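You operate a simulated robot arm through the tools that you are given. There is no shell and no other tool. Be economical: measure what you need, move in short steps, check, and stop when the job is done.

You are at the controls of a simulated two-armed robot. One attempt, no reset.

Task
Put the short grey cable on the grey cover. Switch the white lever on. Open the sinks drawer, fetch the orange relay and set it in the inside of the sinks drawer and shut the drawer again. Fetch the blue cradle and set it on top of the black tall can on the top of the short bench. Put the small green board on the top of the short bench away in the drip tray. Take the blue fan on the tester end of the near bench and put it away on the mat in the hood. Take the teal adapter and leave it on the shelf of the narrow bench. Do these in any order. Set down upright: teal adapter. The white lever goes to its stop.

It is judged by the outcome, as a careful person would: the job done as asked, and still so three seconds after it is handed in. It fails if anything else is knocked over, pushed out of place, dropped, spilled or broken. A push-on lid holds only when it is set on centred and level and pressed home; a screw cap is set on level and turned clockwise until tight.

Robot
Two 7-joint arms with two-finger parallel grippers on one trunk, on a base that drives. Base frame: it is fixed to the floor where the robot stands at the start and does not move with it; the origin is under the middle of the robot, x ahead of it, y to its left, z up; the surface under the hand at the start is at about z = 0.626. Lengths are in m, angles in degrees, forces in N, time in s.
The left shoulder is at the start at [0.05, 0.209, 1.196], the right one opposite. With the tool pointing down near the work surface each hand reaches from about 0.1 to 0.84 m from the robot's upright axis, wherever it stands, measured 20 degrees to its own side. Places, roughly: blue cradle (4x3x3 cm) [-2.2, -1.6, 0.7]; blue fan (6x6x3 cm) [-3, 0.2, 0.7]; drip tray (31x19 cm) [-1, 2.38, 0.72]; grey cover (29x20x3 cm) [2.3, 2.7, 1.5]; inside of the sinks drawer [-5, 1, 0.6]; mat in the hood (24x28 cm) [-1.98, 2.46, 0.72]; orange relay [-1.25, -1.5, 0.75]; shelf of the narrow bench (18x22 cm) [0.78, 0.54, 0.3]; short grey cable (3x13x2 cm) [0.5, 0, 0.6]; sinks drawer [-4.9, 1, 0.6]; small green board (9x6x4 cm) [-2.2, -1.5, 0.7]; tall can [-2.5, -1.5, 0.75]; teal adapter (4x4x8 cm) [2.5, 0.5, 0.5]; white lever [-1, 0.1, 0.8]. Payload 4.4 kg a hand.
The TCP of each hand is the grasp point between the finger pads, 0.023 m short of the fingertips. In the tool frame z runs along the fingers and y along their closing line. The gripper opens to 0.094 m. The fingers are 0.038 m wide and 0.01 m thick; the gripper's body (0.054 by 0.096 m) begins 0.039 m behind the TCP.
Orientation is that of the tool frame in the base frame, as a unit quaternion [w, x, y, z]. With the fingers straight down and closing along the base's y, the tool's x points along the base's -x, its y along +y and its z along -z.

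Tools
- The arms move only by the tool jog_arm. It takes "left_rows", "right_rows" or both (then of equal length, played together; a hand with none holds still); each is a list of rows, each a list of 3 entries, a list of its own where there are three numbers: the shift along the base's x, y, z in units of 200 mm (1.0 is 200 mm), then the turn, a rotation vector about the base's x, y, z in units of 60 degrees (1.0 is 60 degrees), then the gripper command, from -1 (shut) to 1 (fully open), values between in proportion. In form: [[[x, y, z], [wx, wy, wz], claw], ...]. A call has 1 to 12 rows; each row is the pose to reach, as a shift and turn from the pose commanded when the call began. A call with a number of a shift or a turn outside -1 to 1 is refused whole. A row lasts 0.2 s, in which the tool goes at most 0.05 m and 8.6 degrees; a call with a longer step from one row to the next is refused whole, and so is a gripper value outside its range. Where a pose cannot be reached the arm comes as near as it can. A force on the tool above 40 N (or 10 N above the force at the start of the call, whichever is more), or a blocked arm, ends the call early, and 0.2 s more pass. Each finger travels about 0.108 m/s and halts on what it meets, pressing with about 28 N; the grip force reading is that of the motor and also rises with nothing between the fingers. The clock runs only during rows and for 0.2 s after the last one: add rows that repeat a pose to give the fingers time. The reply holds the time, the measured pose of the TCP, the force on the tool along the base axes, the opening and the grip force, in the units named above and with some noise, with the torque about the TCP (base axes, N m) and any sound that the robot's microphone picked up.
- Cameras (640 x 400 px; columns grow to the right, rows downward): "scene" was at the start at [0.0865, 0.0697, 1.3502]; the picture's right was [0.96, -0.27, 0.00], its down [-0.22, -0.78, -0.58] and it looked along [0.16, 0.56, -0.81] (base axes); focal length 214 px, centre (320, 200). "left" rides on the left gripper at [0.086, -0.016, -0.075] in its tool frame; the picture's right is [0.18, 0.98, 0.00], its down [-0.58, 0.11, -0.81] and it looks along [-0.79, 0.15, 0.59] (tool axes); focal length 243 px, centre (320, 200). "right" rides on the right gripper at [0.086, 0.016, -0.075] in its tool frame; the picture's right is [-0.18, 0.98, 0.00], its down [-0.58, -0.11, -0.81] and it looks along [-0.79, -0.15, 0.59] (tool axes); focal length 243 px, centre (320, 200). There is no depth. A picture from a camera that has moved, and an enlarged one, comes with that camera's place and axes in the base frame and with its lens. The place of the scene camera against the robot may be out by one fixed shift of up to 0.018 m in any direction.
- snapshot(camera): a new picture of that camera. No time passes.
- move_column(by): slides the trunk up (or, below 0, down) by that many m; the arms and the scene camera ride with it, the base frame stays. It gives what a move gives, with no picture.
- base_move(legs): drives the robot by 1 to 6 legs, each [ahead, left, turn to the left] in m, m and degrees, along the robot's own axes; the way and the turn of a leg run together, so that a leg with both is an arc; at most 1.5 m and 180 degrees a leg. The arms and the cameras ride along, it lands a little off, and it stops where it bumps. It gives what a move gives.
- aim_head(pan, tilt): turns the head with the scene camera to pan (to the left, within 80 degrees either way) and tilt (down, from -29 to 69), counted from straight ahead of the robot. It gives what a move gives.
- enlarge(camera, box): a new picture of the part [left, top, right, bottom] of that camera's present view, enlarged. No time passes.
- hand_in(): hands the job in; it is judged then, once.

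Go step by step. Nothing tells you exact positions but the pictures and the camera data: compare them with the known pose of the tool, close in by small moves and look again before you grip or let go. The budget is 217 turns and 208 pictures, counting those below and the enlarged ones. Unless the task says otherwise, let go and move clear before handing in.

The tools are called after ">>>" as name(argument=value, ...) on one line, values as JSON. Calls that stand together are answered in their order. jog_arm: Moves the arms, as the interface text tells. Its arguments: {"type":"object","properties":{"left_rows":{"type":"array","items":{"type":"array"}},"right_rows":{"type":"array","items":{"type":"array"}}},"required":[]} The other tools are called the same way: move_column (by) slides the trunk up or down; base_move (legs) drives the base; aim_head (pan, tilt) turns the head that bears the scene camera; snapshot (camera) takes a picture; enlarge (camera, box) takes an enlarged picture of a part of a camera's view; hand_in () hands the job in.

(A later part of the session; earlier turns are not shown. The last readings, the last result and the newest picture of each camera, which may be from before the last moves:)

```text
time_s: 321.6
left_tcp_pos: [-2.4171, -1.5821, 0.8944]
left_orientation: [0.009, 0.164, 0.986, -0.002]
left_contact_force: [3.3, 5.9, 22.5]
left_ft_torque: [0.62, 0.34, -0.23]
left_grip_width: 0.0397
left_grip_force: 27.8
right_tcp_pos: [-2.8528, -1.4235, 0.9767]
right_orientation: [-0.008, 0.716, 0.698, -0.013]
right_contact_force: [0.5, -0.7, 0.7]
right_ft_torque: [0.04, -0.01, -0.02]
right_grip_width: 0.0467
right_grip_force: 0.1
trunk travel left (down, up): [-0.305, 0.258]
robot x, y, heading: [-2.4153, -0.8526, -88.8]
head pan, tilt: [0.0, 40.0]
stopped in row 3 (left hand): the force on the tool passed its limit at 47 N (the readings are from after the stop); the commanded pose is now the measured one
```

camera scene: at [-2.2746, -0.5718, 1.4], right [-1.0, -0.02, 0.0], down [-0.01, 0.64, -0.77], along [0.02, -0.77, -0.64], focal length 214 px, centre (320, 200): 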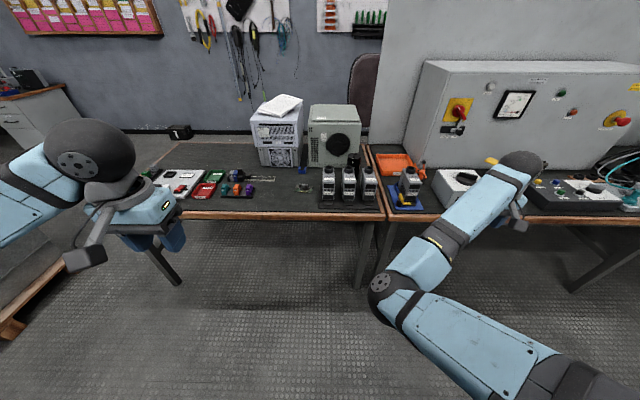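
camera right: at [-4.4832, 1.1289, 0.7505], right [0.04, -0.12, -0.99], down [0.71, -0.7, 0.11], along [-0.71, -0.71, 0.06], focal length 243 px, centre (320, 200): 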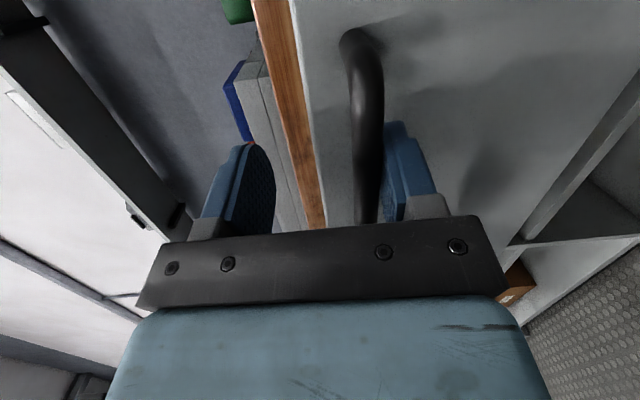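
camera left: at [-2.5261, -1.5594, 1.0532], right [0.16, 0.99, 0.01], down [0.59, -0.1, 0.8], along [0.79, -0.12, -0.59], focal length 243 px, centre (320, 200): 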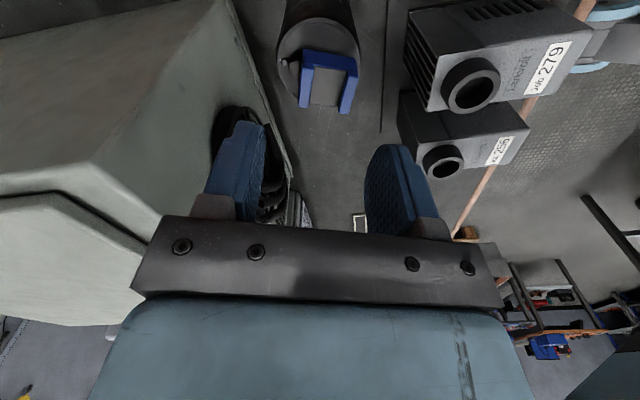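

>>> enlarge(camera="left", box=[200, 40, 440, 240])

>>> enlarge(camera="scene", box=[220, 120, 420, 270])

```text
2.00 times, centred on (320, 140) of left
camera zoom: at [-2.5057, -1.568, 0.9666], right [0.15, 0.99, 0.0], down [0.57, -0.08, 0.82], along [0.81, -0.12, -0.58], focal length 485 px, centre (320, 320)
```

zoom: 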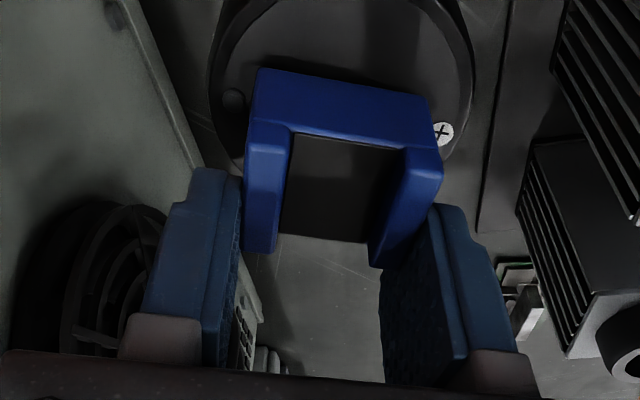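

```text
2.67 times, centred on (320, 195) of scene
camera zoom: at [-2.4149, -1.0007, 1.4004], right [-1.0, -0.02, 0.0], down [-0.01, 0.64, -0.77], along [0.02, -0.77, -0.64], focal length 572 px, centre (320, 213)
```

zoom: 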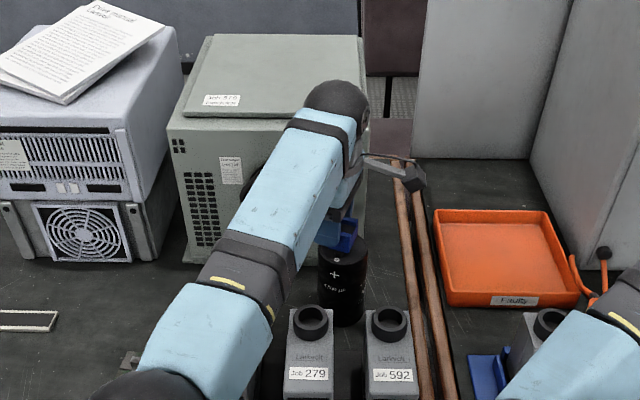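

The cradle now looks centred over the lid. I open and rise, then check.

>>> jog_arm(left_rows=[[[0, 0, 0.0], [0, 0, 0], -0.3], [[0, 0, 0.0], [0, 0, 0], 0.1], [[0, 0, 0.02], [0, 0, 0], 0.3], [[0, 0, 0.1], [0, 0, 0], 0.3], [[0, 0, 0.3], [0, 0, 0], 0.3], [[0, 0, 0.5], [0, 0, 0], 0.3]])

>>> enlarge(camera="left", box=[230, 0, 430, 160])

```text
time_s: 323.0
left_tcp_pos: [-2.4131, -1.5822, 0.9893]
left_orientation: [0.008, 0.162, 0.987, 0.001]
left_contact_force: [1.0, 0.1, 0.3]
left_ft_torque: [0.03, -0.03, 0.02]
left_grip_width: 0.0609
left_grip_force: 0.1
right_tcp_pos: [-2.8524, -1.4232, 0.9752]
right_orientation: [-0.009, 0.716, 0.698, -0.011]
right_contact_force: [0.4, 0.0, -0.1]
right_ft_torque: [0.0, 0.0, -0.01]
right_grip_width: 0.047
right_grip_force: 0.0
trunk travel left (down, up): [-0.305, 0.258]
robot x, y, heading: [-2.4161, -0.8499, -88.6]
head pan, tilt: [0.0, 40.0]
```

```text
2.50 times, centred on (330, 80) of left
camera zoom: at [-2.5017, -1.5702, 1.0621], right [0.14, 0.99, 0.0], down [0.57, -0.08, 0.82], along [0.81, -0.11, -0.58], focal length 606 px, centre (295, 500)
```

zoom: 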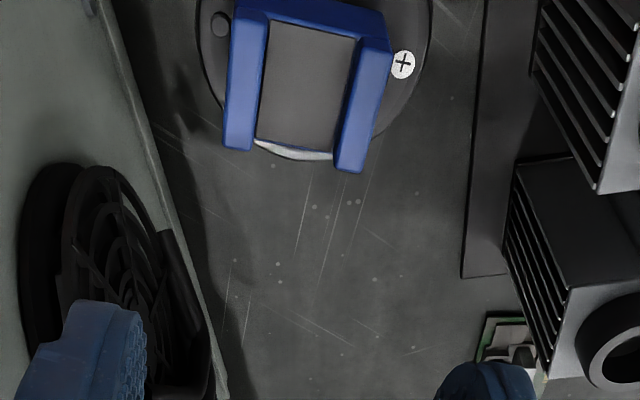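

The cradle stands centred on the can. I raise and unturn the left hand and then move to a spot between the board (right hand) and the relay (left hand).

>>> jog_arm(left_rows=[[[0, 0, 0.2], [0, 0, 0], 0], [[0, 0, 0.44], [0, 0, 0], 0], [[0, 0, 0.6], [0, 0, -0.14], 0], [[0.1, 0.1, 0.6], [0, 0, -0.28], 0], [[0.2, 0.2, 0.6], [0, 0, -0.42], 0], [[0.3, 0.3, 0.6], [0, 0, -0.56], 0], [[0.4, 0.4, 0.6], [0, 0, -0.7], 0], [[0.5, 0.5, 0.6], [0, 0, -0.84], 0], [[0.6, 0.6, 0.6], [0, 0, -0.98], 0], [[0.7, 0.7, 0.6], [0, 0, -1], 0]])

>>> enlarge(camera="scene", box=[260, 130, 420, 230])

>>> base_move(legs=[[0, 0.68, 0]])

>>> aim_head(pan=15, tilt=45)

>>> snapshot(camera="scene")

```text
time_s: 325.2
left_tcp_pos: [-2.2799, -1.4404, 1.1099]
left_orientation: [0.005, 0.638, 0.77, -0.002]
left_contact_force: [0.8, 0.4, -0.6]
left_ft_torque: [-0.03, 0.01, -0.05]
left_grip_width: 0.0471
left_grip_force: 0.2
right_tcp_pos: [-2.8517, -1.4228, 0.9758]
right_orientation: [-0.008, 0.716, 0.698, -0.013]
right_contact_force: [0.5, 0.5, 0.1]
right_ft_torque: [0.01, 0.03, 0.0]
right_grip_width: 0.047
right_grip_force: 0.0
trunk travel left (down, up): [-0.305, 0.258]
robot x, y, heading: [-2.4203, -0.8501, -88.9]
head pan, tilt: [0.0, 40.0]
```

```text
4.00 times, centred on (340, 180) of scene
camera zoom: at [-2.414, -1.0027, 1.4001], right [-1.0, -0.02, 0.0], down [-0.02, 0.64, -0.77], along [0.02, -0.77, -0.64], focal length 858 px, centre (240, 280)
```

zoom: 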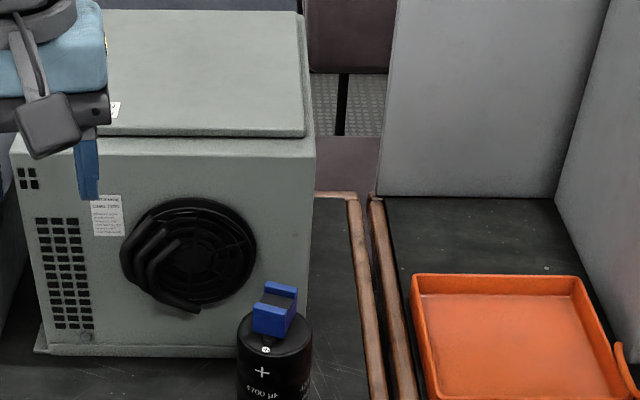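

```text
time_s: 331.6
left_tcp_pos: [-1.5963, -1.4211, 1.1088]
left_orientation: [0.007, 0.634, 0.773, -0.002]
left_contact_force: [0.5, 0.2, 0.1]
left_ft_torque: [-0.01, -0.01, 0.0]
left_grip_width: 0.0469
left_grip_force: 0.0
right_tcp_pos: [-2.1663, -1.4101, 0.9761]
right_orientation: [-0.008, 0.713, 0.701, -0.012]
right_contact_force: [0.2, -0.2, 0.2]
right_ft_torque: [-0.03, -0.03, -0.02]
right_grip_width: 0.0472
right_grip_force: 0.0
trunk travel left (down, up): [-0.305, 0.258]
robot x, y, heading: [-1.7366, -0.8331, -88.2]
head pan, tilt: [0.0, 40.0]
```

```text
time_s: 332.4
left_tcp_pos: [-1.5948, -1.422, 1.1095]
left_orientation: [0.007, 0.634, 0.773, -0.002]
left_contact_force: [0.1, 0.2, -0.2]
left_ft_torque: [0.02, -0.01, 0.02]
left_grip_width: 0.0471
left_grip_force: 0.1
right_tcp_pos: [-2.1676, -1.4085, 0.9751]
right_orientation: [-0.008, 0.714, 0.7, -0.012]
right_contact_force: [0.1, 0.1, -0.5]
right_ft_torque: [-0.01, 0.02, -0.02]
right_grip_width: 0.0471
right_grip_force: 0.1
trunk travel left (down, up): [-0.305, 0.258]
robot x, y, heading: [-1.7393, -0.833, -88.2]
head pan, tilt: [15.0, 45.0]
```

```text
41 pictures are left
camera scene: at [-1.7118, -0.9778, 1.3927], right [-0.96, -0.29, 0.0], down [-0.2, 0.68, -0.71], along [0.2, -0.68, -0.71], focal length 214 px, centre (320, 200)
```

scene: 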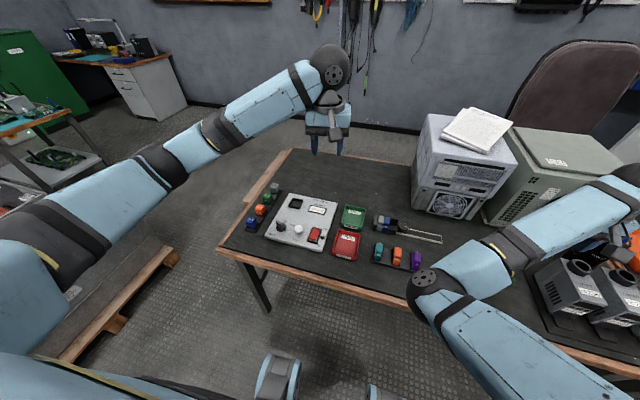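

The cradle is safely on the can. The orange relay is second in the left rack, ≈(−1.30, −1.48); the board is under the right hand. I bring the left hand over the relay and take both wrist views.

>>> jog_arm(left_rows=[[[0.2, 0, 0], [0, 0, 0], 0], [[0.4, -0.02, -0.05], [0, 0, 0], 0], [[0.6, -0.05, -0.1], [0, 0, 0], 0], [[0.8, -0.08, -0.15], [0, 0, 0], 0], [[1, -0.1, -0.2], [0, 0, 0], 0]])

>>> jog_arm(left_rows=[[[0.2, -0.05, -0.1], [0, 0, 0], 0], [[0.4, -0.1, -0.2], [0, 0, 0], 0], [[0.48, -0.12, -0.4], [0, 0, 0], 0], [[0.48, -0.12, -0.6], [0, 0, 0], 0]])

>>> snapshot(camera="left")

>>> snapshot(camera="right")

```text
time_s: 333.6
left_tcp_pos: [-1.3934, -1.4426, 1.0681]
left_orientation: [0.006, 0.634, 0.773, -0.002]
left_contact_force: [0.1, -0.6, 0.3]
left_ft_torque: [0.03, 0.03, -0.01]
left_grip_width: 0.0467
left_grip_force: 0.1
right_tcp_pos: [-2.166, -1.4092, 0.9769]
right_orientation: [-0.009, 0.714, 0.7, -0.012]
right_contact_force: [-0.3, 0.2, -0.4]
right_ft_torque: [-0.01, 0.01, 0.02]
right_grip_width: 0.0471
right_grip_force: 0.0
trunk travel left (down, up): [-0.305, 0.258]
robot x, y, heading: [-1.7329, -0.8313, -88.4]
head pan, tilt: [15.0, 45.0]
```

```text
time_s: 334.6
left_tcp_pos: [-1.2972, -1.466, 0.9489]
left_orientation: [0.006, 0.635, 0.773, -0.002]
left_contact_force: [-0.3, -0.7, -0.4]
left_ft_torque: [-0.01, 0.0, -0.01]
left_grip_width: 0.047
left_grip_force: 0.0
right_tcp_pos: [-2.1662, -1.4086, 0.9753]
right_orientation: [-0.009, 0.713, 0.701, -0.013]
right_contact_force: [-0.8, -0.6, -0.4]
right_ft_torque: [-0.02, -0.03, -0.03]
right_grip_width: 0.0469
right_grip_force: 0.1
trunk travel left (down, up): [-0.305, 0.258]
robot x, y, heading: [-1.7351, -0.8323, -88.2]
head pan, tilt: [15.0, 45.0]
```

```text
40 pictures are left
camera left: at [-1.3325, -1.3818, 1.0222], right [0.93, 0.37, 0.0], down [0.22, -0.54, 0.81], along [0.31, -0.75, -0.58], focal length 243 px, centre (320, 200)
```

left: 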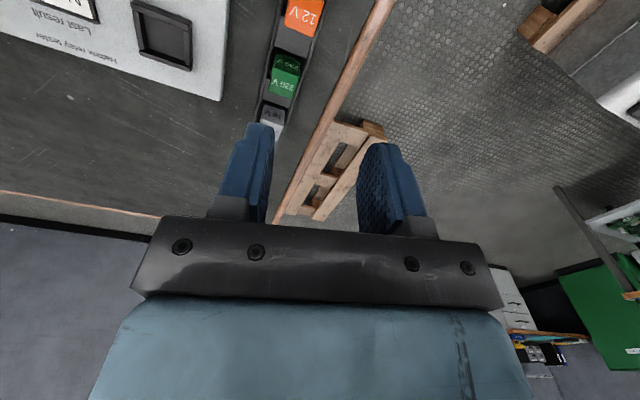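

```text
39 pictures are left
camera right: at [-2.1479, -1.3239, 1.0497], right [0.98, -0.2, -0.03], down [-0.1, -0.58, 0.81], along [-0.18, -0.79, -0.58], focal length 243 px, centre (320, 200)
```

right: 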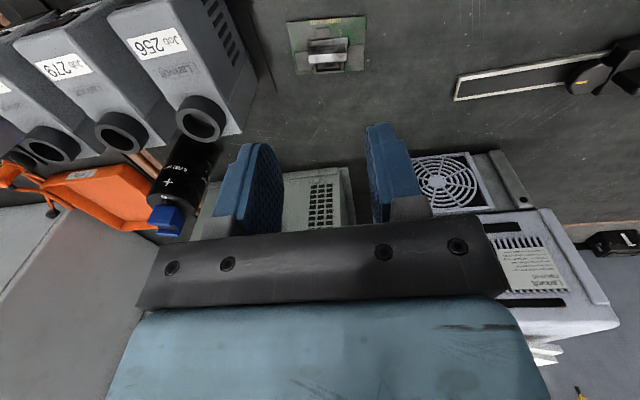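

Board at ≈(−2.173, −1.451) with an upright block to grip; relay at ≈(−1.314, −1.466) in a rack along y. I lower both hands together above them.

>>> jog_arm(left_rows=[[[-0.02, 0, -0.16], [0, 0, -0.06], 0.1], [[-0.05, 0, -0.32], [0, 0, -0.12], 0.1], [[-0.085, 0, -0.48], [0, 0, -0.19], 0.1], [[-0.085, 0, -0.64], [0, 0, -0.19], 0.1]], right_rows=[[[-0.01, -0.05, -0.19], [0, 0, 0], 0.4], [[-0.02, -0.1, -0.38], [0, 0, 0], 0.4], [[-0.035, -0.15, -0.57], [0, 0, 0], 0.4], [[-0.035, -0.21, -0.77], [0, 0, 0], 0.4]])

>>> snapshot(camera="left")

>>> snapshot(camera="right")

```text
time_s: 335.6
left_tcp_pos: [-1.3165, -1.4672, 0.822]
left_orientation: [0.007, 0.708, 0.707, -0.002]
left_contact_force: [-0.1, 0.0, 0.1]
left_ft_torque: [0.02, 0.03, -0.01]
left_grip_width: 0.0517
left_grip_force: 0.1
right_tcp_pos: [-2.173, -1.4525, 0.8207]
right_orientation: [-0.008, 0.713, 0.701, -0.012]
right_contact_force: [0.1, 0.0, -0.2]
right_ft_torque: [0.02, -0.02, 0.02]
right_grip_width: 0.066
right_grip_force: 0.0
trunk travel left (down, up): [-0.305, 0.258]
robot x, y, heading: [-1.7366, -0.8332, -88.2]
head pan, tilt: [15.0, 45.0]
```

```text
38 pictures are left
camera left: at [-1.3336, -1.3781, 0.8942], right [0.98, 0.18, 0.0], down [0.1, -0.57, 0.81], along [0.15, -0.8, -0.58], focal length 243 px, centre (320, 200)
```

left: 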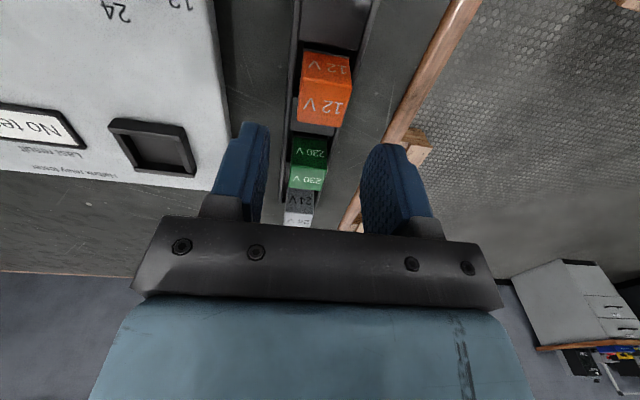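

```text
37 pictures are left
camera right: at [-2.1542, -1.366, 0.8959], right [0.98, -0.2, -0.03], down [-0.1, -0.58, 0.81], along [-0.18, -0.79, -0.58], focal length 243 px, centre (320, 200)
```

right: 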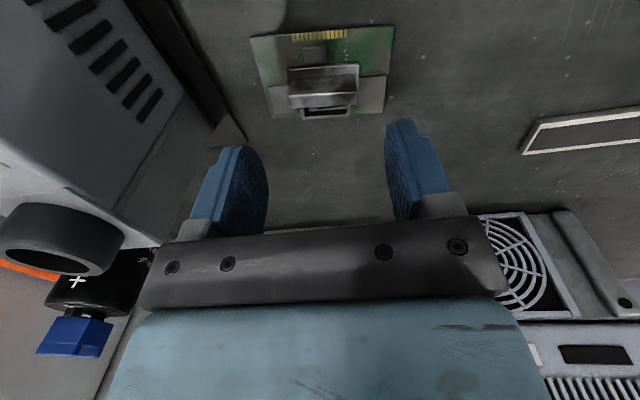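

Both hands are well aligned. I lower both and close.

>>> jog_arm(left_rows=[[[0.012, -0.01, -0.12], [0, 0, 0], 0.1], [[0.012, -0.01, -0.24], [0, 0, 0], 0.1], [[0.012, -0.01, -0.36], [0, 0, 0], 0.1], [[0.012, -0.01, -0.36], [0, 0, 0], 0.1], [[0.012, -0.01, -0.36], [0, 0, 0], -0.4], [[0.012, -0.01, -0.36], [0, 0, 0], -1], [[0.012, -0.01, -0.36], [0, 0, 0], -1]], right_rows=[[[-0.005, -0.015, -0.12], [0, 0, 0], 0.4], [[-0.005, -0.015, -0.24], [0, 0, 0], 0.4], [[-0.005, -0.015, -0.36], [0, 0, 0], 0.4], [[-0.005, -0.015, -0.37], [0, 0, 0], 0.4], [[-0.005, -0.015, -0.37], [0, 0, 0], 0], [[-0.005, -0.015, -0.37], [0, 0, 0], -1], [[-0.005, -0.015, -0.37], [0, 0, 0], -1]])

>>> snapshot(camera="right")

>>> snapshot(camera="left")

```text
time_s: 337.2
left_tcp_pos: [-1.3164, -1.4679, 0.7494]
left_orientation: [0.006, 0.707, 0.707, -0.004]
left_contact_force: [-18.6, 2.1, -5.2]
left_ft_torque: [-0.2, 0.64, 1.39]
left_grip_width: 0.0459
left_grip_force: 44.7
right_tcp_pos: [-2.1741, -1.4538, 0.7491]
right_orientation: [-0.007, 0.714, 0.7, -0.014]
right_contact_force: [-3.3, -2.7, 16.8]
right_ft_torque: [-0.01, -0.67, -0.17]
right_grip_width: 0.0446
right_grip_force: 28.5
trunk travel left (down, up): [-0.305, 0.258]
robot x, y, heading: [-1.7382, -0.8332, -88.1]
head pan, tilt: [15.0, 45.0]
```

```text
36 pictures are left
camera right: at [-2.1565, -1.368, 0.8229], right [0.98, -0.2, -0.03], down [-0.1, -0.57, 0.81], along [-0.18, -0.79, -0.58], focal length 243 px, centre (320, 200)
```

right: 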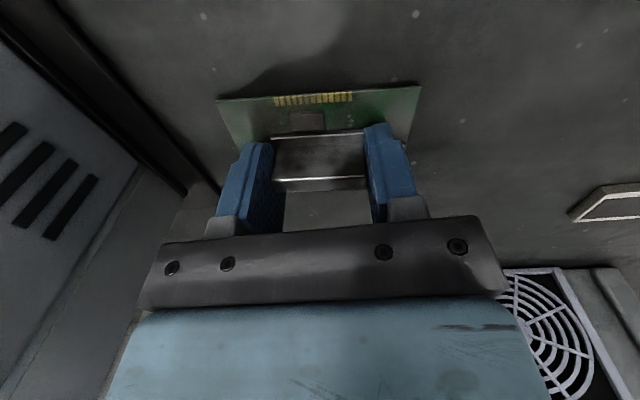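

```text
35 pictures are left
camera left: at [-1.3325, -1.3794, 0.8224], right [0.98, 0.18, 0.0], down [0.11, -0.57, 0.81], along [0.15, -0.8, -0.58], focal length 243 px, centre (320, 200)
```

left: 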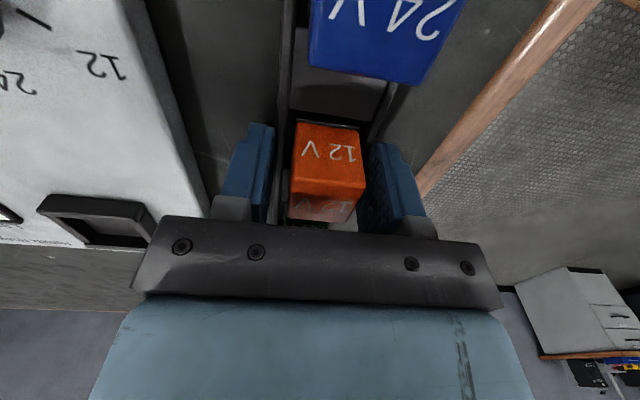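

The right hand holds the board's block. The left fingers caught the rack's rails instead of the relay; I open, raise by 13 mm and close again on the relay alone.

>>> jog_arm(left_rows=[[[0, 0, 0], [0, 0, 0], 0.1], [[0, 0, 0], [0, 0, 0], 0.1], [[0.01, 0, 0.065], [0, 0, 0], 0.1], [[0.01, 0, 0.065], [0, 0, 0], 0.1], [[0.01, 0, 0.065], [0, 0, 0], -0.5], [[0.01, 0, 0.065], [0, 0, 0], -1], [[0.01, 0, 0.065], [0, 0, 0], -1]], right_rows=[[[0, 0, 0.05], [0, 0, 0], -1], [[0, 0, 0.15], [0, 0, 0], -1], [[0, 0, 0.35], [0, 0, 0], -1], [[0, 0, 0.55], [0, 0, 0], -1], [[0, 0.1, 0.75], [0, 0, 0], -1], [[0, 0.2, 0.95], [0, 0, 0], -1], [[0, 0.3, 1], [0, 0, 0], -1]])

>>> snapshot(camera="left")

>>> snapshot(camera="right")

```text
time_s: 338.8
left_tcp_pos: [-1.3121, -1.468, 0.7621]
left_orientation: [0.007, 0.707, 0.707, -0.003]
left_contact_force: [-1.5, 0.0, 0.0]
left_ft_torque: [0.02, 0.05, 0.07]
left_grip_width: 0.0295
left_grip_force: 28.1
right_tcp_pos: [-2.175, -1.3932, 0.9492]
right_orientation: [-0.009, 0.714, 0.7, -0.012]
right_contact_force: [0.2, -0.6, -0.2]
right_ft_torque: [0.01, -0.01, -0.02]
right_grip_width: 0.0448
right_grip_force: 27.6
trunk travel left (down, up): [-0.305, 0.258]
robot x, y, heading: [-1.7395, -0.8313, -88.4]
head pan, tilt: [15.0, 45.0]
```

```text
34 pictures are left
camera left: at [-1.3291, -1.3798, 0.8353], right [0.98, 0.18, 0.0], down [0.1, -0.57, 0.81], along [0.15, -0.8, -0.58], focal length 243 px, centre (320, 200)
```

left: 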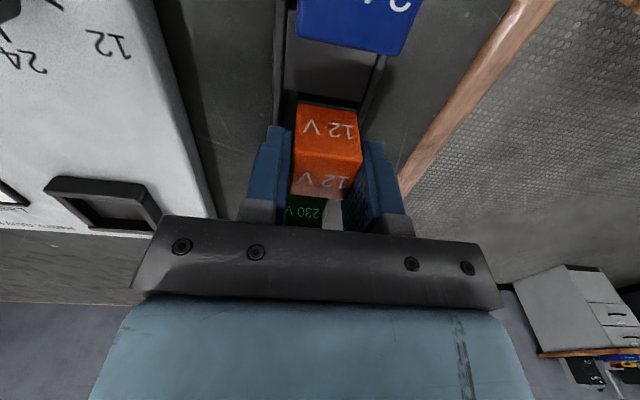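

```text
33 pictures are left
camera right: at [-2.1557, -1.3075, 1.0232], right [0.98, -0.2, -0.03], down [-0.1, -0.58, 0.81], along [-0.18, -0.79, -0.58], focal length 243 px, centre (320, 200)
```

right: 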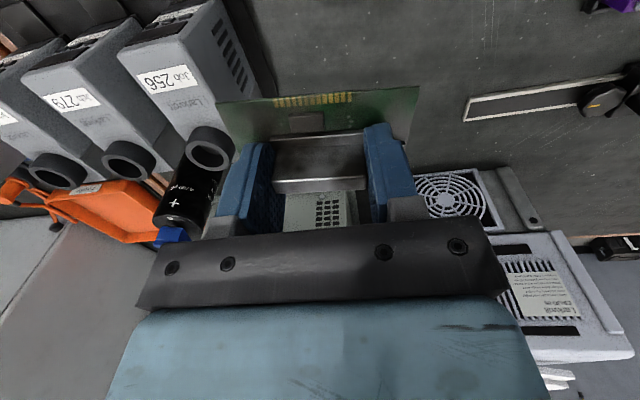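

Both are held. I lift the relay, back into the aisle, and drive round to the drawer again.

>>> jog_arm(left_rows=[[[0, 0, 0.1], [0, 0, 0], -1], [[0, 0, 0.3], [0, 0, 0], -1], [[0, 0, 0.5], [0, 0, 0], -1], [[-0.1, 0.1, 0.7], [0, 0, 0], -1], [[-0.2, 0.25, 0.8], [0, 0, 0], -1], [[-0.3, 0.4, 0.9], [0, 0, 0], -1], [[-0.45, 0.5, 1], [0, 0, 0], -1]])

>>> base_move(legs=[[-0.36, 0, 0], [0, -1.1, 0], [0, -1.05, 0], [0, 0, -91]])

```text
time_s: 340.4
left_tcp_pos: [-1.4034, -1.3673, 0.9629]
left_orientation: [0.006, 0.707, 0.707, -0.002]
left_contact_force: [-0.5, 0.0, -0.2]
left_ft_torque: [0.0, 0.0, 0.01]
left_grip_width: 0.0293
left_grip_force: 27.8
right_tcp_pos: [-2.1736, -1.3946, 0.9483]
right_orientation: [-0.007, 0.713, 0.701, -0.011]
right_contact_force: [0.3, -0.4, -0.9]
right_ft_torque: [-0.01, 0.01, 0.01]
right_grip_width: 0.0448
right_grip_force: 28.3
trunk travel left (down, up): [-0.305, 0.258]
robot x, y, heading: [-1.7378, -0.8307, -88.3]
head pan, tilt: [15.0, 45.0]
```

```text
time_s: 365.1
left_tcp_pos: [-4.4339, -0.8404, 0.9621]
left_orientation: [0.002, 1.0, -0.015, -0.006]
left_contact_force: [-0.5, 0.1, -0.8]
left_ft_torque: [-0.02, 0.03, 0.02]
left_grip_width: 0.0293
left_grip_force: 27.9
right_tcp_pos: [-4.4393, -0.0694, 0.9483]
right_orientation: [-0.014, 1.0, -0.023, -0.002]
right_contact_force: [-0.1, 0.0, 0.1]
right_ft_torque: [0.01, 0.01, -0.03]
right_grip_width: 0.0442
right_grip_force: 28.2
trunk travel left (down, up): [-0.305, 0.258]
robot x, y, heading: [-3.891, -0.52, -180.0]
head pan, tilt: [15.0, 45.0]
```

>>> base_move(legs=[[0, -1.0, 0], [0, -0.75, 0], [0.1, 0, 0]])

>>> aim_head(pan=10, tilt=52)

>>> snapshot(camera="scene")

>>> snapshot(camera="left")

```text
time_s: 381.5
left_tcp_pos: [-4.5388, 0.8958, 0.9603]
left_orientation: [0.003, 1.0, -0.012, -0.006]
left_contact_force: [0.0, -0.3, -1.0]
left_ft_torque: [0.0, 0.0, 0.01]
left_grip_width: 0.0293
left_grip_force: 28.1
right_tcp_pos: [-4.5469, 1.6666, 0.9486]
right_orientation: [-0.014, 1.0, -0.021, -0.002]
right_contact_force: [-0.8, 0.3, -0.9]
right_ft_torque: [0.02, -0.05, 0.02]
right_grip_width: 0.0443
right_grip_force: 28.6
trunk travel left (down, up): [-0.305, 0.258]
robot x, y, heading: [-3.9945, 1.2139, -179.6]
head pan, tilt: [15.0, 45.0]
```

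```text
time_s: 382.2
left_tcp_pos: [-4.5391, 0.8954, 0.9636]
left_orientation: [0.002, 1.0, -0.013, -0.007]
left_contact_force: [0.0, 0.0, -0.3]
left_ft_torque: [0.01, 0.04, -0.02]
left_grip_width: 0.0296
left_grip_force: 27.9
right_tcp_pos: [-4.5461, 1.6674, 0.9482]
right_orientation: [-0.015, 1.0, -0.021, -0.003]
right_contact_force: [0.3, -0.8, -0.8]
right_ft_torque: [-0.03, 0.0, 0.0]
right_grip_width: 0.0444
right_grip_force: 28.0
trunk travel left (down, up): [-0.305, 0.258]
robot x, y, heading: [-3.9941, 1.2175, -179.7]
head pan, tilt: [10.0, 52.0]
```

```text
32 pictures are left
camera scene: at [-4.1364, 1.2031, 1.3832], right [-0.18, 0.98, 0.0], down [0.77, 0.14, -0.62], along [-0.61, -0.11, -0.79], focal length 214 px, centre (320, 200)
```

scene: 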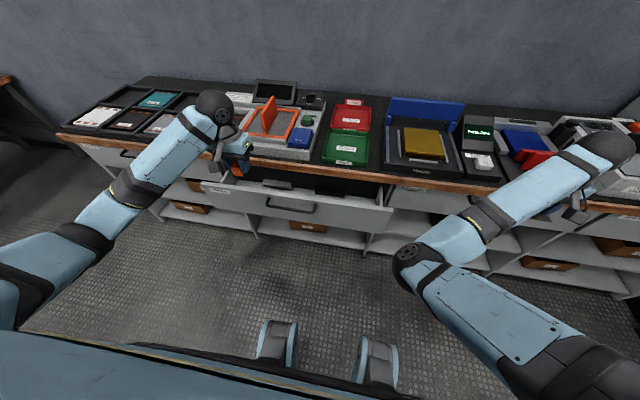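

```text
31 pictures are left
camera left: at [-4.4504, 0.9109, 1.0352], right [0.16, -0.99, 0.0], down [-0.57, -0.09, 0.81], along [-0.8, -0.13, -0.58], focal length 243 px, centre (320, 200)
```

left: 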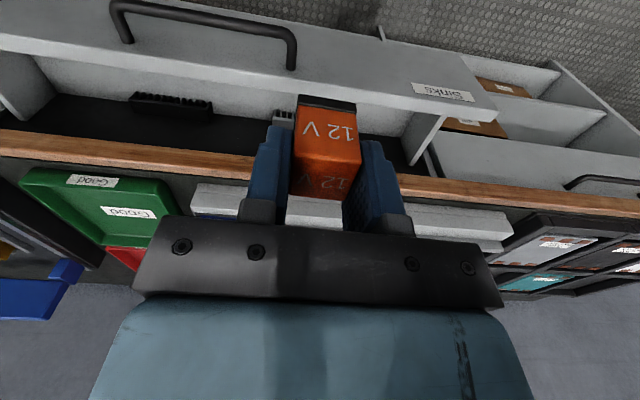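

The gap in the drawer is x −4.63…−4.737; between the two sinks at y≈1.01 is a free spot. I move the relay above it and lower to just over the panel.

>>> jog_arm(left_rows=[[[-0.15, 0.15, 0], [0, 0, 0], -1], [[-0.3, 0.3, 0], [0, 0, 0], -1], [[-0.5, 0.42, 0], [0, 0, 0], -1], [[-0.68, 0.57, -0.05], [0, 0, 0], -1], [[-0.68, 0.57, -0.28], [0, 0, 0], -1], [[-0.68, 0.57, -0.5], [0, 0, 0], -1], [[-0.68, 0.57, -0.72], [0, 0, 0], -1]])

>>> snapshot(camera="left")

```text
time_s: 383.8
left_tcp_pos: [-4.6755, 1.0096, 0.8176]
left_orientation: [0.002, 1.0, -0.013, -0.007]
left_contact_force: [0.0, -0.3, 0.4]
left_ft_torque: [-0.01, -0.02, -0.01]
left_grip_width: 0.0295
left_grip_force: 28.2
right_tcp_pos: [-4.5465, 1.6688, 0.9477]
right_orientation: [-0.015, 1.0, -0.022, -0.002]
right_contact_force: [-0.3, -1.0, -0.8]
right_ft_torque: [-0.06, 0.02, -0.01]
right_grip_width: 0.0441
right_grip_force: 28.1
trunk travel left (down, up): [-0.305, 0.258]
robot x, y, heading: [-3.9948, 1.2184, -179.5]
head pan, tilt: [10.0, 52.0]
```

```text
30 pictures are left
camera left: at [-4.5878, 1.0249, 0.8906], right [0.16, -0.99, 0.0], down [-0.57, -0.09, 0.81], along [-0.8, -0.13, -0.58], focal length 243 px, centre (320, 200)
```

left: 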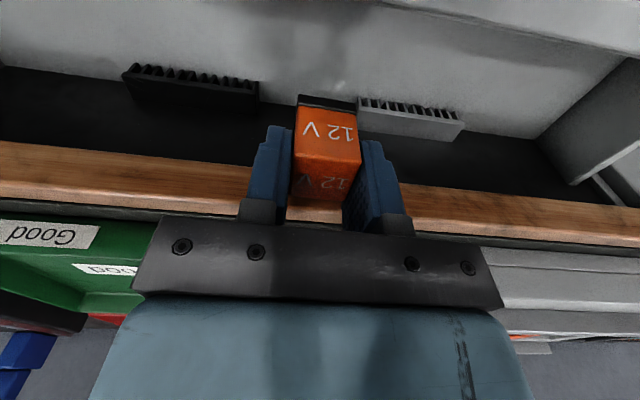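

The spot between the sinks is free. I lower in small steps to the touch.

>>> jog_arm(left_rows=[[[0, 0, -0.2], [0, 0, 0], -1], [[0, 0, -0.4], [0, 0, 0], -1], [[0, 0, -0.45], [0, 0, 0], -1], [[0, 0, -0.49], [0, 0, 0], -1], [[0, 0, -0.53], [0, 0, 0], -1], [[0, 0, -0.57], [0, 0, 0], -1], [[0, 0, -0.6], [0, 0, 0], -1]])

>>> snapshot(camera="left")

```text
time_s: 385.4
left_tcp_pos: [-4.6748, 1.0079, 0.6984]
left_orientation: [0.002, 1.0, -0.012, -0.006]
left_contact_force: [0.5, 0.1, -0.8]
left_ft_torque: [0.01, -0.04, -0.02]
left_grip_width: 0.0293
left_grip_force: 28.2
right_tcp_pos: [-4.5465, 1.668, 0.9481]
right_orientation: [-0.014, 1.0, -0.022, -0.002]
right_contact_force: [-0.4, 0.3, -0.7]
right_ft_torque: [-0.02, 0.0, 0.02]
right_grip_width: 0.0442
right_grip_force: 28.1
trunk travel left (down, up): [-0.305, 0.258]
robot x, y, heading: [-3.9964, 1.2153, -179.5]
head pan, tilt: [10.0, 52.0]
```

```text
29 pictures are left
camera left: at [-4.5866, 1.0247, 0.7707], right [0.16, -0.99, 0.0], down [-0.57, -0.09, 0.81], along [-0.8, -0.13, -0.58], focal length 243 px, centre (320, 200)
```

left: 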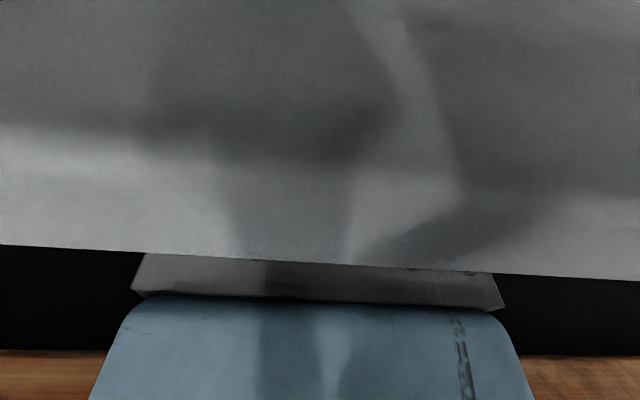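

>>> jog_arm(left_rows=[[[0, 0, -0.02], [0, 0, 0], -1], [[0, 0, -0.04], [0, 0, 0], -1], [[0, 0, -0.06], [0, 0, 0], -1], [[0, 0, -0.06], [0, 0, 0], -1]])

>>> enlarge(camera="scene", box=[190, 100, 390, 225])

```text
time_s: 386.4
left_tcp_pos: [-4.6737, 1.0087, 0.6862]
left_orientation: [0.002, 1.0, -0.012, -0.007]
left_contact_force: [1.1, -0.3, -0.7]
left_ft_torque: [0.01, -0.01, 0.04]
left_grip_width: 0.0295
left_grip_force: 27.2
right_tcp_pos: [-4.5479, 1.6668, 0.9488]
right_orientation: [-0.016, 1.0, -0.021, -0.003]
right_contact_force: [-0.3, -1.1, -0.8]
right_ft_torque: [0.0, 0.01, -0.01]
right_grip_width: 0.0443
right_grip_force: 28.3
trunk travel left (down, up): [-0.305, 0.258]
robot x, y, heading: [-3.994, 1.2178, -179.3]
head pan, tilt: [10.0, 52.0]
```

```text
3.20 times, centred on (290, 162) of scene
camera zoom: at [-4.1365, 1.2031, 1.3831], right [-0.18, 0.98, 0.0], down [0.78, 0.14, -0.62], along [-0.61, -0.11, -0.79], focal length 686 px, centre (416, 320)
```

zoom: 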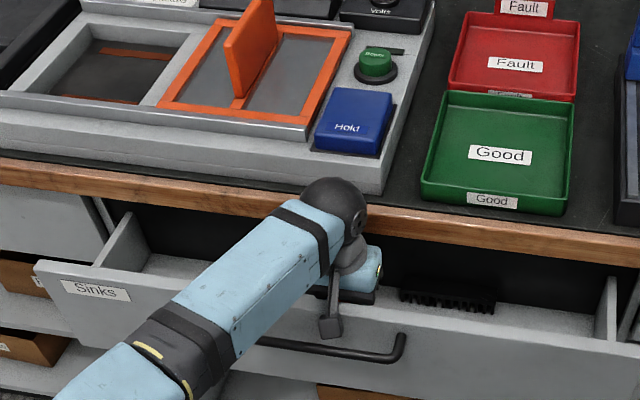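

>>> jog_arm(left_rows=[[[0, 0, -0.02], [0, 0, 0], -1], [[0, 0, -0.04], [0, 0, 0], -1], [[0, 0, -0.06], [0, 0, 0], -1], [[0, 0, -0.08], [0, 0, 0], -1]])

```text
time_s: 387.4
left_tcp_pos: [-4.6752, 1.01, 0.6751]
left_orientation: [0.001, 1.0, -0.013, -0.01]
left_contact_force: [-1.3, -5.2, 29.4]
left_ft_torque: [0.8, -2.33, -0.38]
left_grip_width: 0.0294
left_grip_force: 28.6
right_tcp_pos: [-4.5449, 1.6674, 0.9506]
right_orientation: [-0.014, 1.0, -0.021, -0.004]
right_contact_force: [-0.7, 0.1, -0.8]
right_ft_torque: [0.0, 0.01, 0.01]
right_grip_width: 0.0443
right_grip_force: 27.7
trunk travel left (down, up): [-0.305, 0.258]
robot x, y, heading: [-3.9987, 1.2167, -179.4]
head pan, tilt: [10.0, 52.0]
```

The wrist camera rests on the handle, and the drawer floor is still about 3 cm lower. I rise, turn the hand by −90° so the camera sits inside the gap, and lower again.

>>> jog_arm(left_rows=[[[0, 0, 0.2], [0, 0, 0], -1], [[0, 0, 0.42], [0, 0, 0], -1], [[0, 0, 0.64], [0, 0, 0], -1], [[0, 0, 0.75], [0, 0, -0.14], -1], [[0, 0, 0.75], [0, 0, -0.28], -1], [[0, 0, 0.75], [0, 0, -0.42], -1], [[0, 0, 0.75], [0, 0, -0.56], -1], [[0, 0, 0.75], [0, 0, -0.7], -1], [[0, 0, 0.75], [0, 0, -0.84], -1], [[0, 0, 0.75], [0, 0, -0.98], -1]])

>>> jog_arm(left_rows=[[[0, 0, 0], [0, 0, -0.14], -1], [[0, 0, 0], [0, 0, -0.28], -1], [[0, 0, 0], [0, 0, -0.42], -1], [[-0.025, 0.02, 0], [0, 0, -0.51], -1], [[-0.025, 0.02, -0.15], [0, 0, -0.51], -1]])

>>> snapshot(camera="left")

>>> enlarge(camera="scene", box=[190, 100, 390, 225])

```text
time_s: 389.6
left_tcp_pos: [-4.6747, 1.0079, 0.8206]
left_orientation: [-0.001, 0.864, -0.503, -0.007]
left_contact_force: [-0.6, 0.5, -0.3]
left_ft_torque: [-0.01, 0.0, 0.01]
left_grip_width: 0.0296
left_grip_force: 27.7
right_tcp_pos: [-4.5455, 1.6693, 0.9496]
right_orientation: [-0.015, 1.0, -0.021, -0.003]
right_contact_force: [-0.4, 0.1, -0.1]
right_ft_torque: [0.05, 0.02, 0.01]
right_grip_width: 0.0444
right_grip_force: 27.6
trunk travel left (down, up): [-0.305, 0.258]
robot x, y, heading: [-3.9892, 1.2199, -179.7]
head pan, tilt: [10.0, 52.0]
```

```text
time_s: 390.8
left_tcp_pos: [-4.681, 1.0137, 0.7891]
left_orientation: [0.003, -0.702, 0.713, 0.006]
left_contact_force: [-0.6, 0.7, -1.0]
left_ft_torque: [-0.03, -0.01, -0.04]
left_grip_width: 0.0293
left_grip_force: 27.8
right_tcp_pos: [-4.5467, 1.6676, 0.9483]
right_orientation: [-0.015, 1.0, -0.021, -0.003]
right_contact_force: [-0.4, -1.3, -0.4]
right_ft_torque: [0.0, 0.03, -0.02]
right_grip_width: 0.0441
right_grip_force: 28.4
trunk travel left (down, up): [-0.305, 0.258]
robot x, y, heading: [-3.995, 1.2198, -179.4]
head pan, tilt: [10.0, 52.0]
```

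```text
27 pictures are left
camera left: at [-4.6642, 0.9265, 0.8629], right [-0.99, -0.17, 0.0], down [-0.1, 0.57, 0.81], along [-0.14, 0.8, -0.58], focal length 243 px, centre (320, 200)
```

left: 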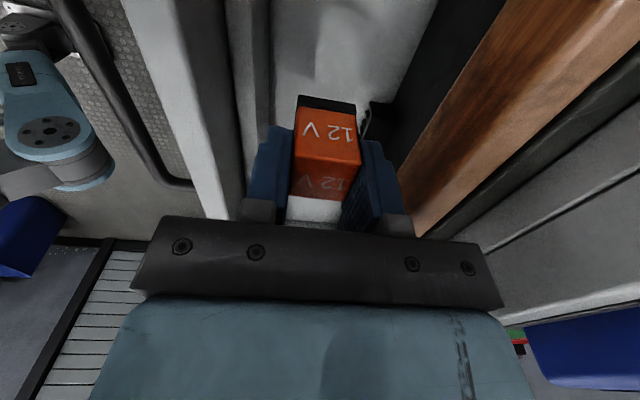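

```text
3.20 times, centred on (290, 162) of scene
camera zoom: at [-4.137, 1.2028, 1.3831], right [-0.18, 0.98, 0.0], down [0.78, 0.14, -0.62], along [-0.61, -0.11, -0.79], focal length 686 px, centre (416, 320)
```

zoom: 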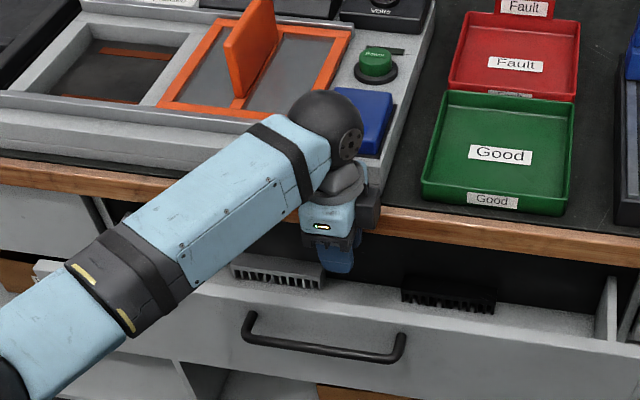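

The body has about 6 mm clearance on each side at x −4.682. I descend slowly.

>>> jog_arm(left_rows=[[[-0.005, 0, -0.1], [0, 0, 0], -1], [[-0.005, 0, -0.2], [0, 0, 0], -1], [[-0.005, 0, -0.3], [0, 0, 0], -1], [[-0.005, 0, -0.4], [0, 0, 0], -1], [[-0.005, 0, -0.48], [0, 0, 0], -1], [[-0.005, 0, -0.54], [0, 0, 0], -1], [[-0.005, 0, -0.6], [0, 0, 0], -1], [[-0.005, 0, -0.65], [0, 0, 0], -1], [[-0.005, 0, -0.7], [0, 0, 0], -1]])

```text
time_s: 391.5
left_tcp_pos: [-4.6868, 1.0145, 0.7587]
left_orientation: [-0.005, -0.703, 0.711, 0.018]
left_contact_force: [10.8, 1.1, 27.8]
left_ft_torque: [-0.81, 1.58, 0.29]
left_grip_width: 0.0292
left_grip_force: 28.3
right_tcp_pos: [-4.5447, 1.6673, 0.9497]
right_orientation: [-0.014, 1.0, -0.021, -0.004]
right_contact_force: [0.0, -0.4, -0.7]
right_ft_torque: [0.03, -0.01, 0.02]
right_grip_width: 0.0444
right_grip_force: 28.2
trunk travel left (down, up): [-0.305, 0.258]
robot x, y, heading: [-3.9935, 1.22, -179.4]
head pan, tilt: [10.0, 52.0]
stopped in row 3 (left hand): the force on the tool passed its limit at 56 N (the readings are from after the stop); the commanded pose is now the measured one
```

The body touched the wooden edge: too tight that way. I go back to the earlier yaw and use a spot at y≈1.22, beyond the handle's end, where the camera clears it.

>>> jog_arm(left_rows=[[[0.05, 0, 0.1], [0, 0, 0], -1], [[0.05, 0, 0.35], [0, 0, 0.14], -1], [[0.05, 0.1, 0.5], [0, 0, 0.28], -1], [[0.05, 0.2, 0.5], [0, 0, 0.42], -1], [[0.05, 0.3, 0.5], [0, 0, 0.56], -1], [[0.05, 0.4, 0.5], [0, 0, 0.7], -1], [[0.05, 0.5, 0.5], [0, 0, 0.84], -1], [[0.05, 0.65, 0.5], [0, 0, 0.98], -1], [[0.07, 0.8, 0.5], [0, 0, 1], -1]])

>>> jog_arm(left_rows=[[[0, 0.1, 0], [0, 0, 0.14], -1], [[0, 0.2, 0], [0, 0, 0.28], -1], [[0, 0.23, 0], [0, 0, 0.42], -1], [[0, 0.23, 0], [0, 0, 0.5], -1], [[0, 0.23, -0.15], [0, 0, 0.5], -1]])

>>> snapshot(camera="left")

```text
time_s: 393.5
left_tcp_pos: [-4.6734, 1.1742, 0.851]
left_orientation: [0.009, 0.965, -0.264, -0.01]
left_contact_force: [0.2, -0.2, -0.3]
left_ft_torque: [-0.01, -0.01, 0.03]
left_grip_width: 0.0295
left_grip_force: 27.9
right_tcp_pos: [-4.5482, 1.6685, 0.948]
right_orientation: [-0.013, 1.0, -0.02, -0.003]
right_contact_force: [-0.2, 0.3, -0.8]
right_ft_torque: [0.03, 0.04, -0.01]
right_grip_width: 0.0442
right_grip_force: 28.3
trunk travel left (down, up): [-0.305, 0.258]
robot x, y, heading: [-3.9942, 1.2183, -179.5]
head pan, tilt: [10.0, 52.0]
```

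```text
time_s: 394.7
left_tcp_pos: [-4.6722, 1.2197, 0.8204]
left_orientation: [0.011, 1.0, -0.006, -0.008]
left_contact_force: [-0.1, 0.2, -1.0]
left_ft_torque: [-0.01, 0.04, -0.01]
left_grip_width: 0.0293
left_grip_force: 28.2
right_tcp_pos: [-4.5475, 1.6665, 0.9478]
right_orientation: [-0.015, 1.0, -0.02, -0.002]
right_contact_force: [0.5, 0.8, -0.3]
right_ft_torque: [0.02, 0.03, -0.01]
right_grip_width: 0.0442
right_grip_force: 27.6
trunk travel left (down, up): [-0.305, 0.258]
robot x, y, heading: [-3.9967, 1.22, -179.7]
head pan, tilt: [10.0, 52.0]
```

```text
25 pictures are left
camera left: at [-4.5843, 1.237, 0.8941], right [0.17, -0.98, 0.02], down [-0.57, -0.08, 0.82], along [-0.8, -0.15, -0.58], focal length 243 px, centre (320, 200)
```

left: 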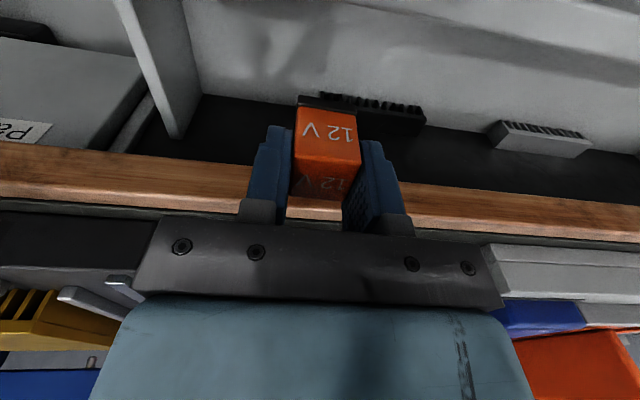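

>>> jog_arm(left_rows=[[[0.02, 0.02, -0.2], [0, 0, 0], -1], [[0.02, 0.02, -0.4], [0, 0, 0], -1], [[0.02, 0.02, -0.55], [0, 0, 0], -1], [[0.02, 0.02, -0.65], [0, 0, 0], -1], [[0.02, 0.02, -0.72], [0, 0, 0], -1], [[0.02, 0.02, -0.77], [0, 0, 0], -1], [[0.02, 0.02, -0.81], [0, 0, 0], -1], [[0.02, 0.02, -0.85], [0, 0, 0], -1], [[0.02, 0.02, -0.89], [0, 0, 0], -1]])

```text
time_s: 396.2
left_tcp_pos: [-4.6745, 1.2237, 0.6744]
left_orientation: [0.008, 1.0, -0.006, -0.015]
left_contact_force: [-0.4, -8.0, 25.2]
left_ft_torque: [0.96, -1.73, -0.54]
left_grip_width: 0.0296
left_grip_force: 28.0
right_tcp_pos: [-4.5471, 1.6679, 0.9487]
right_orientation: [-0.015, 1.0, -0.021, -0.004]
right_contact_force: [0.0, -1.0, -1.3]
right_ft_torque: [0.0, -0.01, 0.03]
right_grip_width: 0.0442
right_grip_force: 28.2
trunk travel left (down, up): [-0.305, 0.258]
robot x, y, heading: [-3.9941, 1.2126, -179.7]
head pan, tilt: [10.0, 52.0]
stopped in row 7 (left hand): the force on the tool passed its limit at 47 N (the readings are from after the stop); the commanded pose is now the measured one
```

The camera bracket rests on the drawer panel at this height. I tilt the hand by about 9° to lift the bracket and gain a bit more depth before letting go.

>>> jog_arm(left_rows=[[[0, -0.01, 0.03], [0, 0, 0], -1], [[0, -0.01, 0.03], [0, -0.08, 0], -1], [[0, -0.01, 0.03], [0, -0.16, 0], -1], [[0, -0.01, 0.0], [0, -0.16, 0], -1], [[0, -0.01, -0.03], [0, -0.16, 0], -1], [[0, -0.01, -0.06], [0, -0.16, 0], -1], [[0, -0.01, -0.09], [0, -0.16, 0], -1]])

```text
time_s: 397.9
left_tcp_pos: [-4.6703, 1.2231, 0.6649]
left_orientation: [0.007, 0.998, -0.008, 0.069]
left_contact_force: [-2.9, 0.3, 41.4]
left_ft_torque: [0.64, -2.97, 0.0]
left_grip_width: 0.0293
left_grip_force: 28.1
left hand out of reach, approached as far as the arm can: row 6, 7
right_tcp_pos: [-4.5447, 1.6675, 0.9514]
right_orientation: [-0.016, 1.0, -0.02, -0.004]
right_contact_force: [0.6, 0.8, -0.9]
right_ft_torque: [-0.02, -0.02, 0.03]
right_grip_width: 0.0441
right_grip_force: 28.6
trunk travel left (down, up): [-0.305, 0.258]
robot x, y, heading: [-3.9945, 1.2169, -179.3]
head pan, tilt: [10.0, 52.0]
```

I ease off slightly and release the relay from this small height, then rise straight out.

>>> jog_arm(left_rows=[[[0, 0, 0.02], [0, 0, 0], -1], [[0, 0, 0.02], [0, 0, 0], -0.2], [[0, 0, 0.02], [0, 0, 0], 0.1], [[0, 0, 0.02], [0, 0, 0], 0.1], [[0, 0, 0.2], [0, 0.08, 0], 0.1], [[0, 0, 0.42], [0, 0.16, 0], 0.1], [[0, 0, 0.65], [0, 0.16, 0], 0.1], [[0, 0, 0.88], [0, 0.16, 0], 0]])

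>>> snapshot(camera="left")

```text
time_s: 399.6
left_tcp_pos: [-4.6716, 1.2079, 0.8299]
left_orientation: [0.018, 1.0, -0.001, -0.01]
left_contact_force: [0.3, -0.1, 0.9]
left_ft_torque: [-0.01, 0.01, 0.01]
left_grip_width: 0.0469
left_grip_force: 0.1
right_tcp_pos: [-4.5475, 1.668, 0.949]
right_orientation: [-0.014, 1.0, -0.02, -0.003]
right_contact_force: [0.0, 0.0, -0.4]
right_ft_torque: [0.0, 0.0, 0.0]
right_grip_width: 0.0442
right_grip_force: 27.9
trunk travel left (down, up): [-0.305, 0.258]
robot x, y, heading: [-3.9968, 1.2182, -179.5]
head pan, tilt: [10.0, 52.0]
```

```text
24 pictures are left
camera left: at [-4.5829, 1.2274, 0.9018], right [0.18, -0.98, 0.03], down [-0.56, -0.08, 0.82], along [-0.81, -0.17, -0.57], focal length 243 px, centre (320, 200)
```

left: 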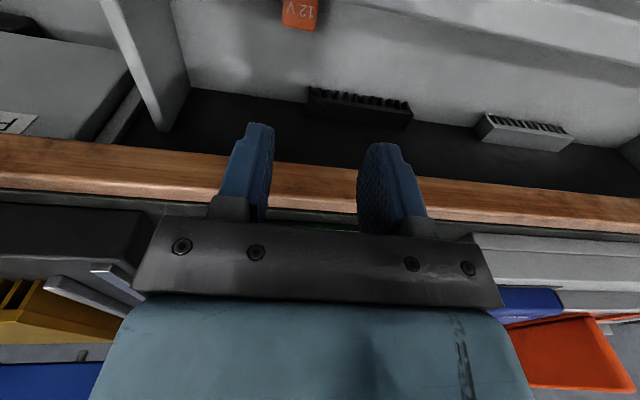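

The relay stands inside the drawer. Now I bring the closed left fingers in front of the handle and push the drawer shut.

>>> jog_arm(left_rows=[[[0, 0, 0.15], [0, 0, 0], -0.5], [[0.2, -0.05, 0.2], [0, 0, 0], -1], [[0.42, -0.1, 0.2], [0, 0, 0], -1], [[0.64, -0.2, 0.2], [0, 0, 0], -1], [[0.8, -0.35, 0.2], [0, 0, 0], -1], [[0.8, -0.58, 0.2], [0, 0, 0], -1], [[0.8, -0.8, 0.2], [0, 0, 0], -1], [[0.8, -0.94, 0.05], [0, 0, 0], -1], [[0.8, -0.94, -0.18], [0, 0, 0], -1], [[0.8, -0.94, -0.4], [0, 0, 0], -1], [[0.8, -0.94, -0.47], [0, 0, 0], -1]])

>>> jog_arm(left_rows=[[[-0.1, 0, 0], [0, 0, 0], -1], [[-0.2, 0, 0], [0, 0, 0], -1], [[-0.3, 0, 0], [0, 0, 0], -1], [[-0.4, 0, 0], [0, 0, 0], -1], [[-0.5, 0, 0], [0, 0, 0], -1], [[-0.6, 0, 0], [0, 0, 0], -1], [[-0.7, 0, 0], [0, 0, 0], -1], [[-0.8, 0, 0], [0, 0, 0], -1]])

>>> snapshot(camera="scene")

```text
time_s: 400.7
left_tcp_pos: [-4.6147, 1.0939, 0.9246]
left_orientation: [0.086, 0.991, 0.03, -0.093]
left_contact_force: [0.0, -0.3, -0.3]
left_ft_torque: [0.01, -0.01, -0.03]
left_grip_width: 0.0001
left_grip_force: 27.7
left hand out of reach, approached as far as the arm can: row 4, 5
right_tcp_pos: [-4.5479, 1.6671, 0.949]
right_orientation: [-0.015, 1.0, -0.02, -0.002]
right_contact_force: [-0.5, 0.2, -0.8]
right_ft_torque: [-0.02, 0.01, -0.01]
right_grip_width: 0.0443
right_grip_force: 27.4
trunk travel left (down, up): [-0.305, 0.258]
robot x, y, heading: [-3.9945, 1.2187, -179.4]
head pan, tilt: [10.0, 52.0]
stopped in row 5 (left hand): the arm was blocked; the commanded pose is now the measured one
```

```text
time_s: 402.5
left_tcp_pos: [-4.7749, 1.0971, 0.9233]
left_orientation: [0.083, 0.992, 0.029, -0.091]
left_contact_force: [0.4, 0.3, 0.0]
left_ft_torque: [-0.01, 0.01, -0.01]
left_grip_width: 0.0001
left_grip_force: 28.3
right_tcp_pos: [-4.5483, 1.6661, 0.9488]
right_orientation: [-0.015, 1.0, -0.02, -0.003]
right_contact_force: [-0.3, -0.8, -0.5]
right_ft_torque: [-0.01, -0.03, -0.02]
right_grip_width: 0.0441
right_grip_force: 27.9
trunk travel left (down, up): [-0.305, 0.258]
robot x, y, heading: [-3.9936, 1.2162, -179.3]
head pan, tilt: [10.0, 52.0]
```

```text
23 pictures are left
camera scene: at [-4.1367, 1.2026, 1.3831], right [-0.18, 0.98, 0.0], down [0.77, 0.14, -0.62], along [-0.6, -0.11, -0.79], focal length 214 px, centre (320, 200)
```

scene: 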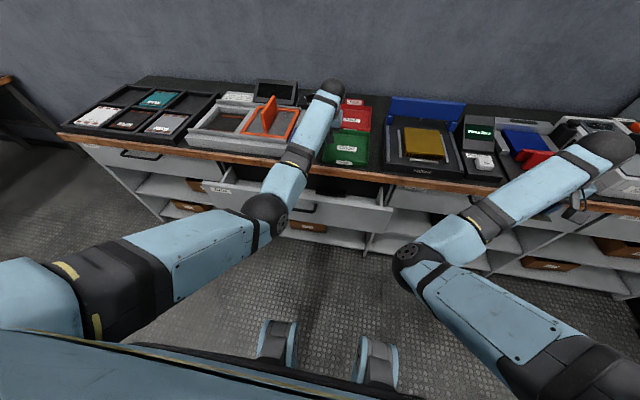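

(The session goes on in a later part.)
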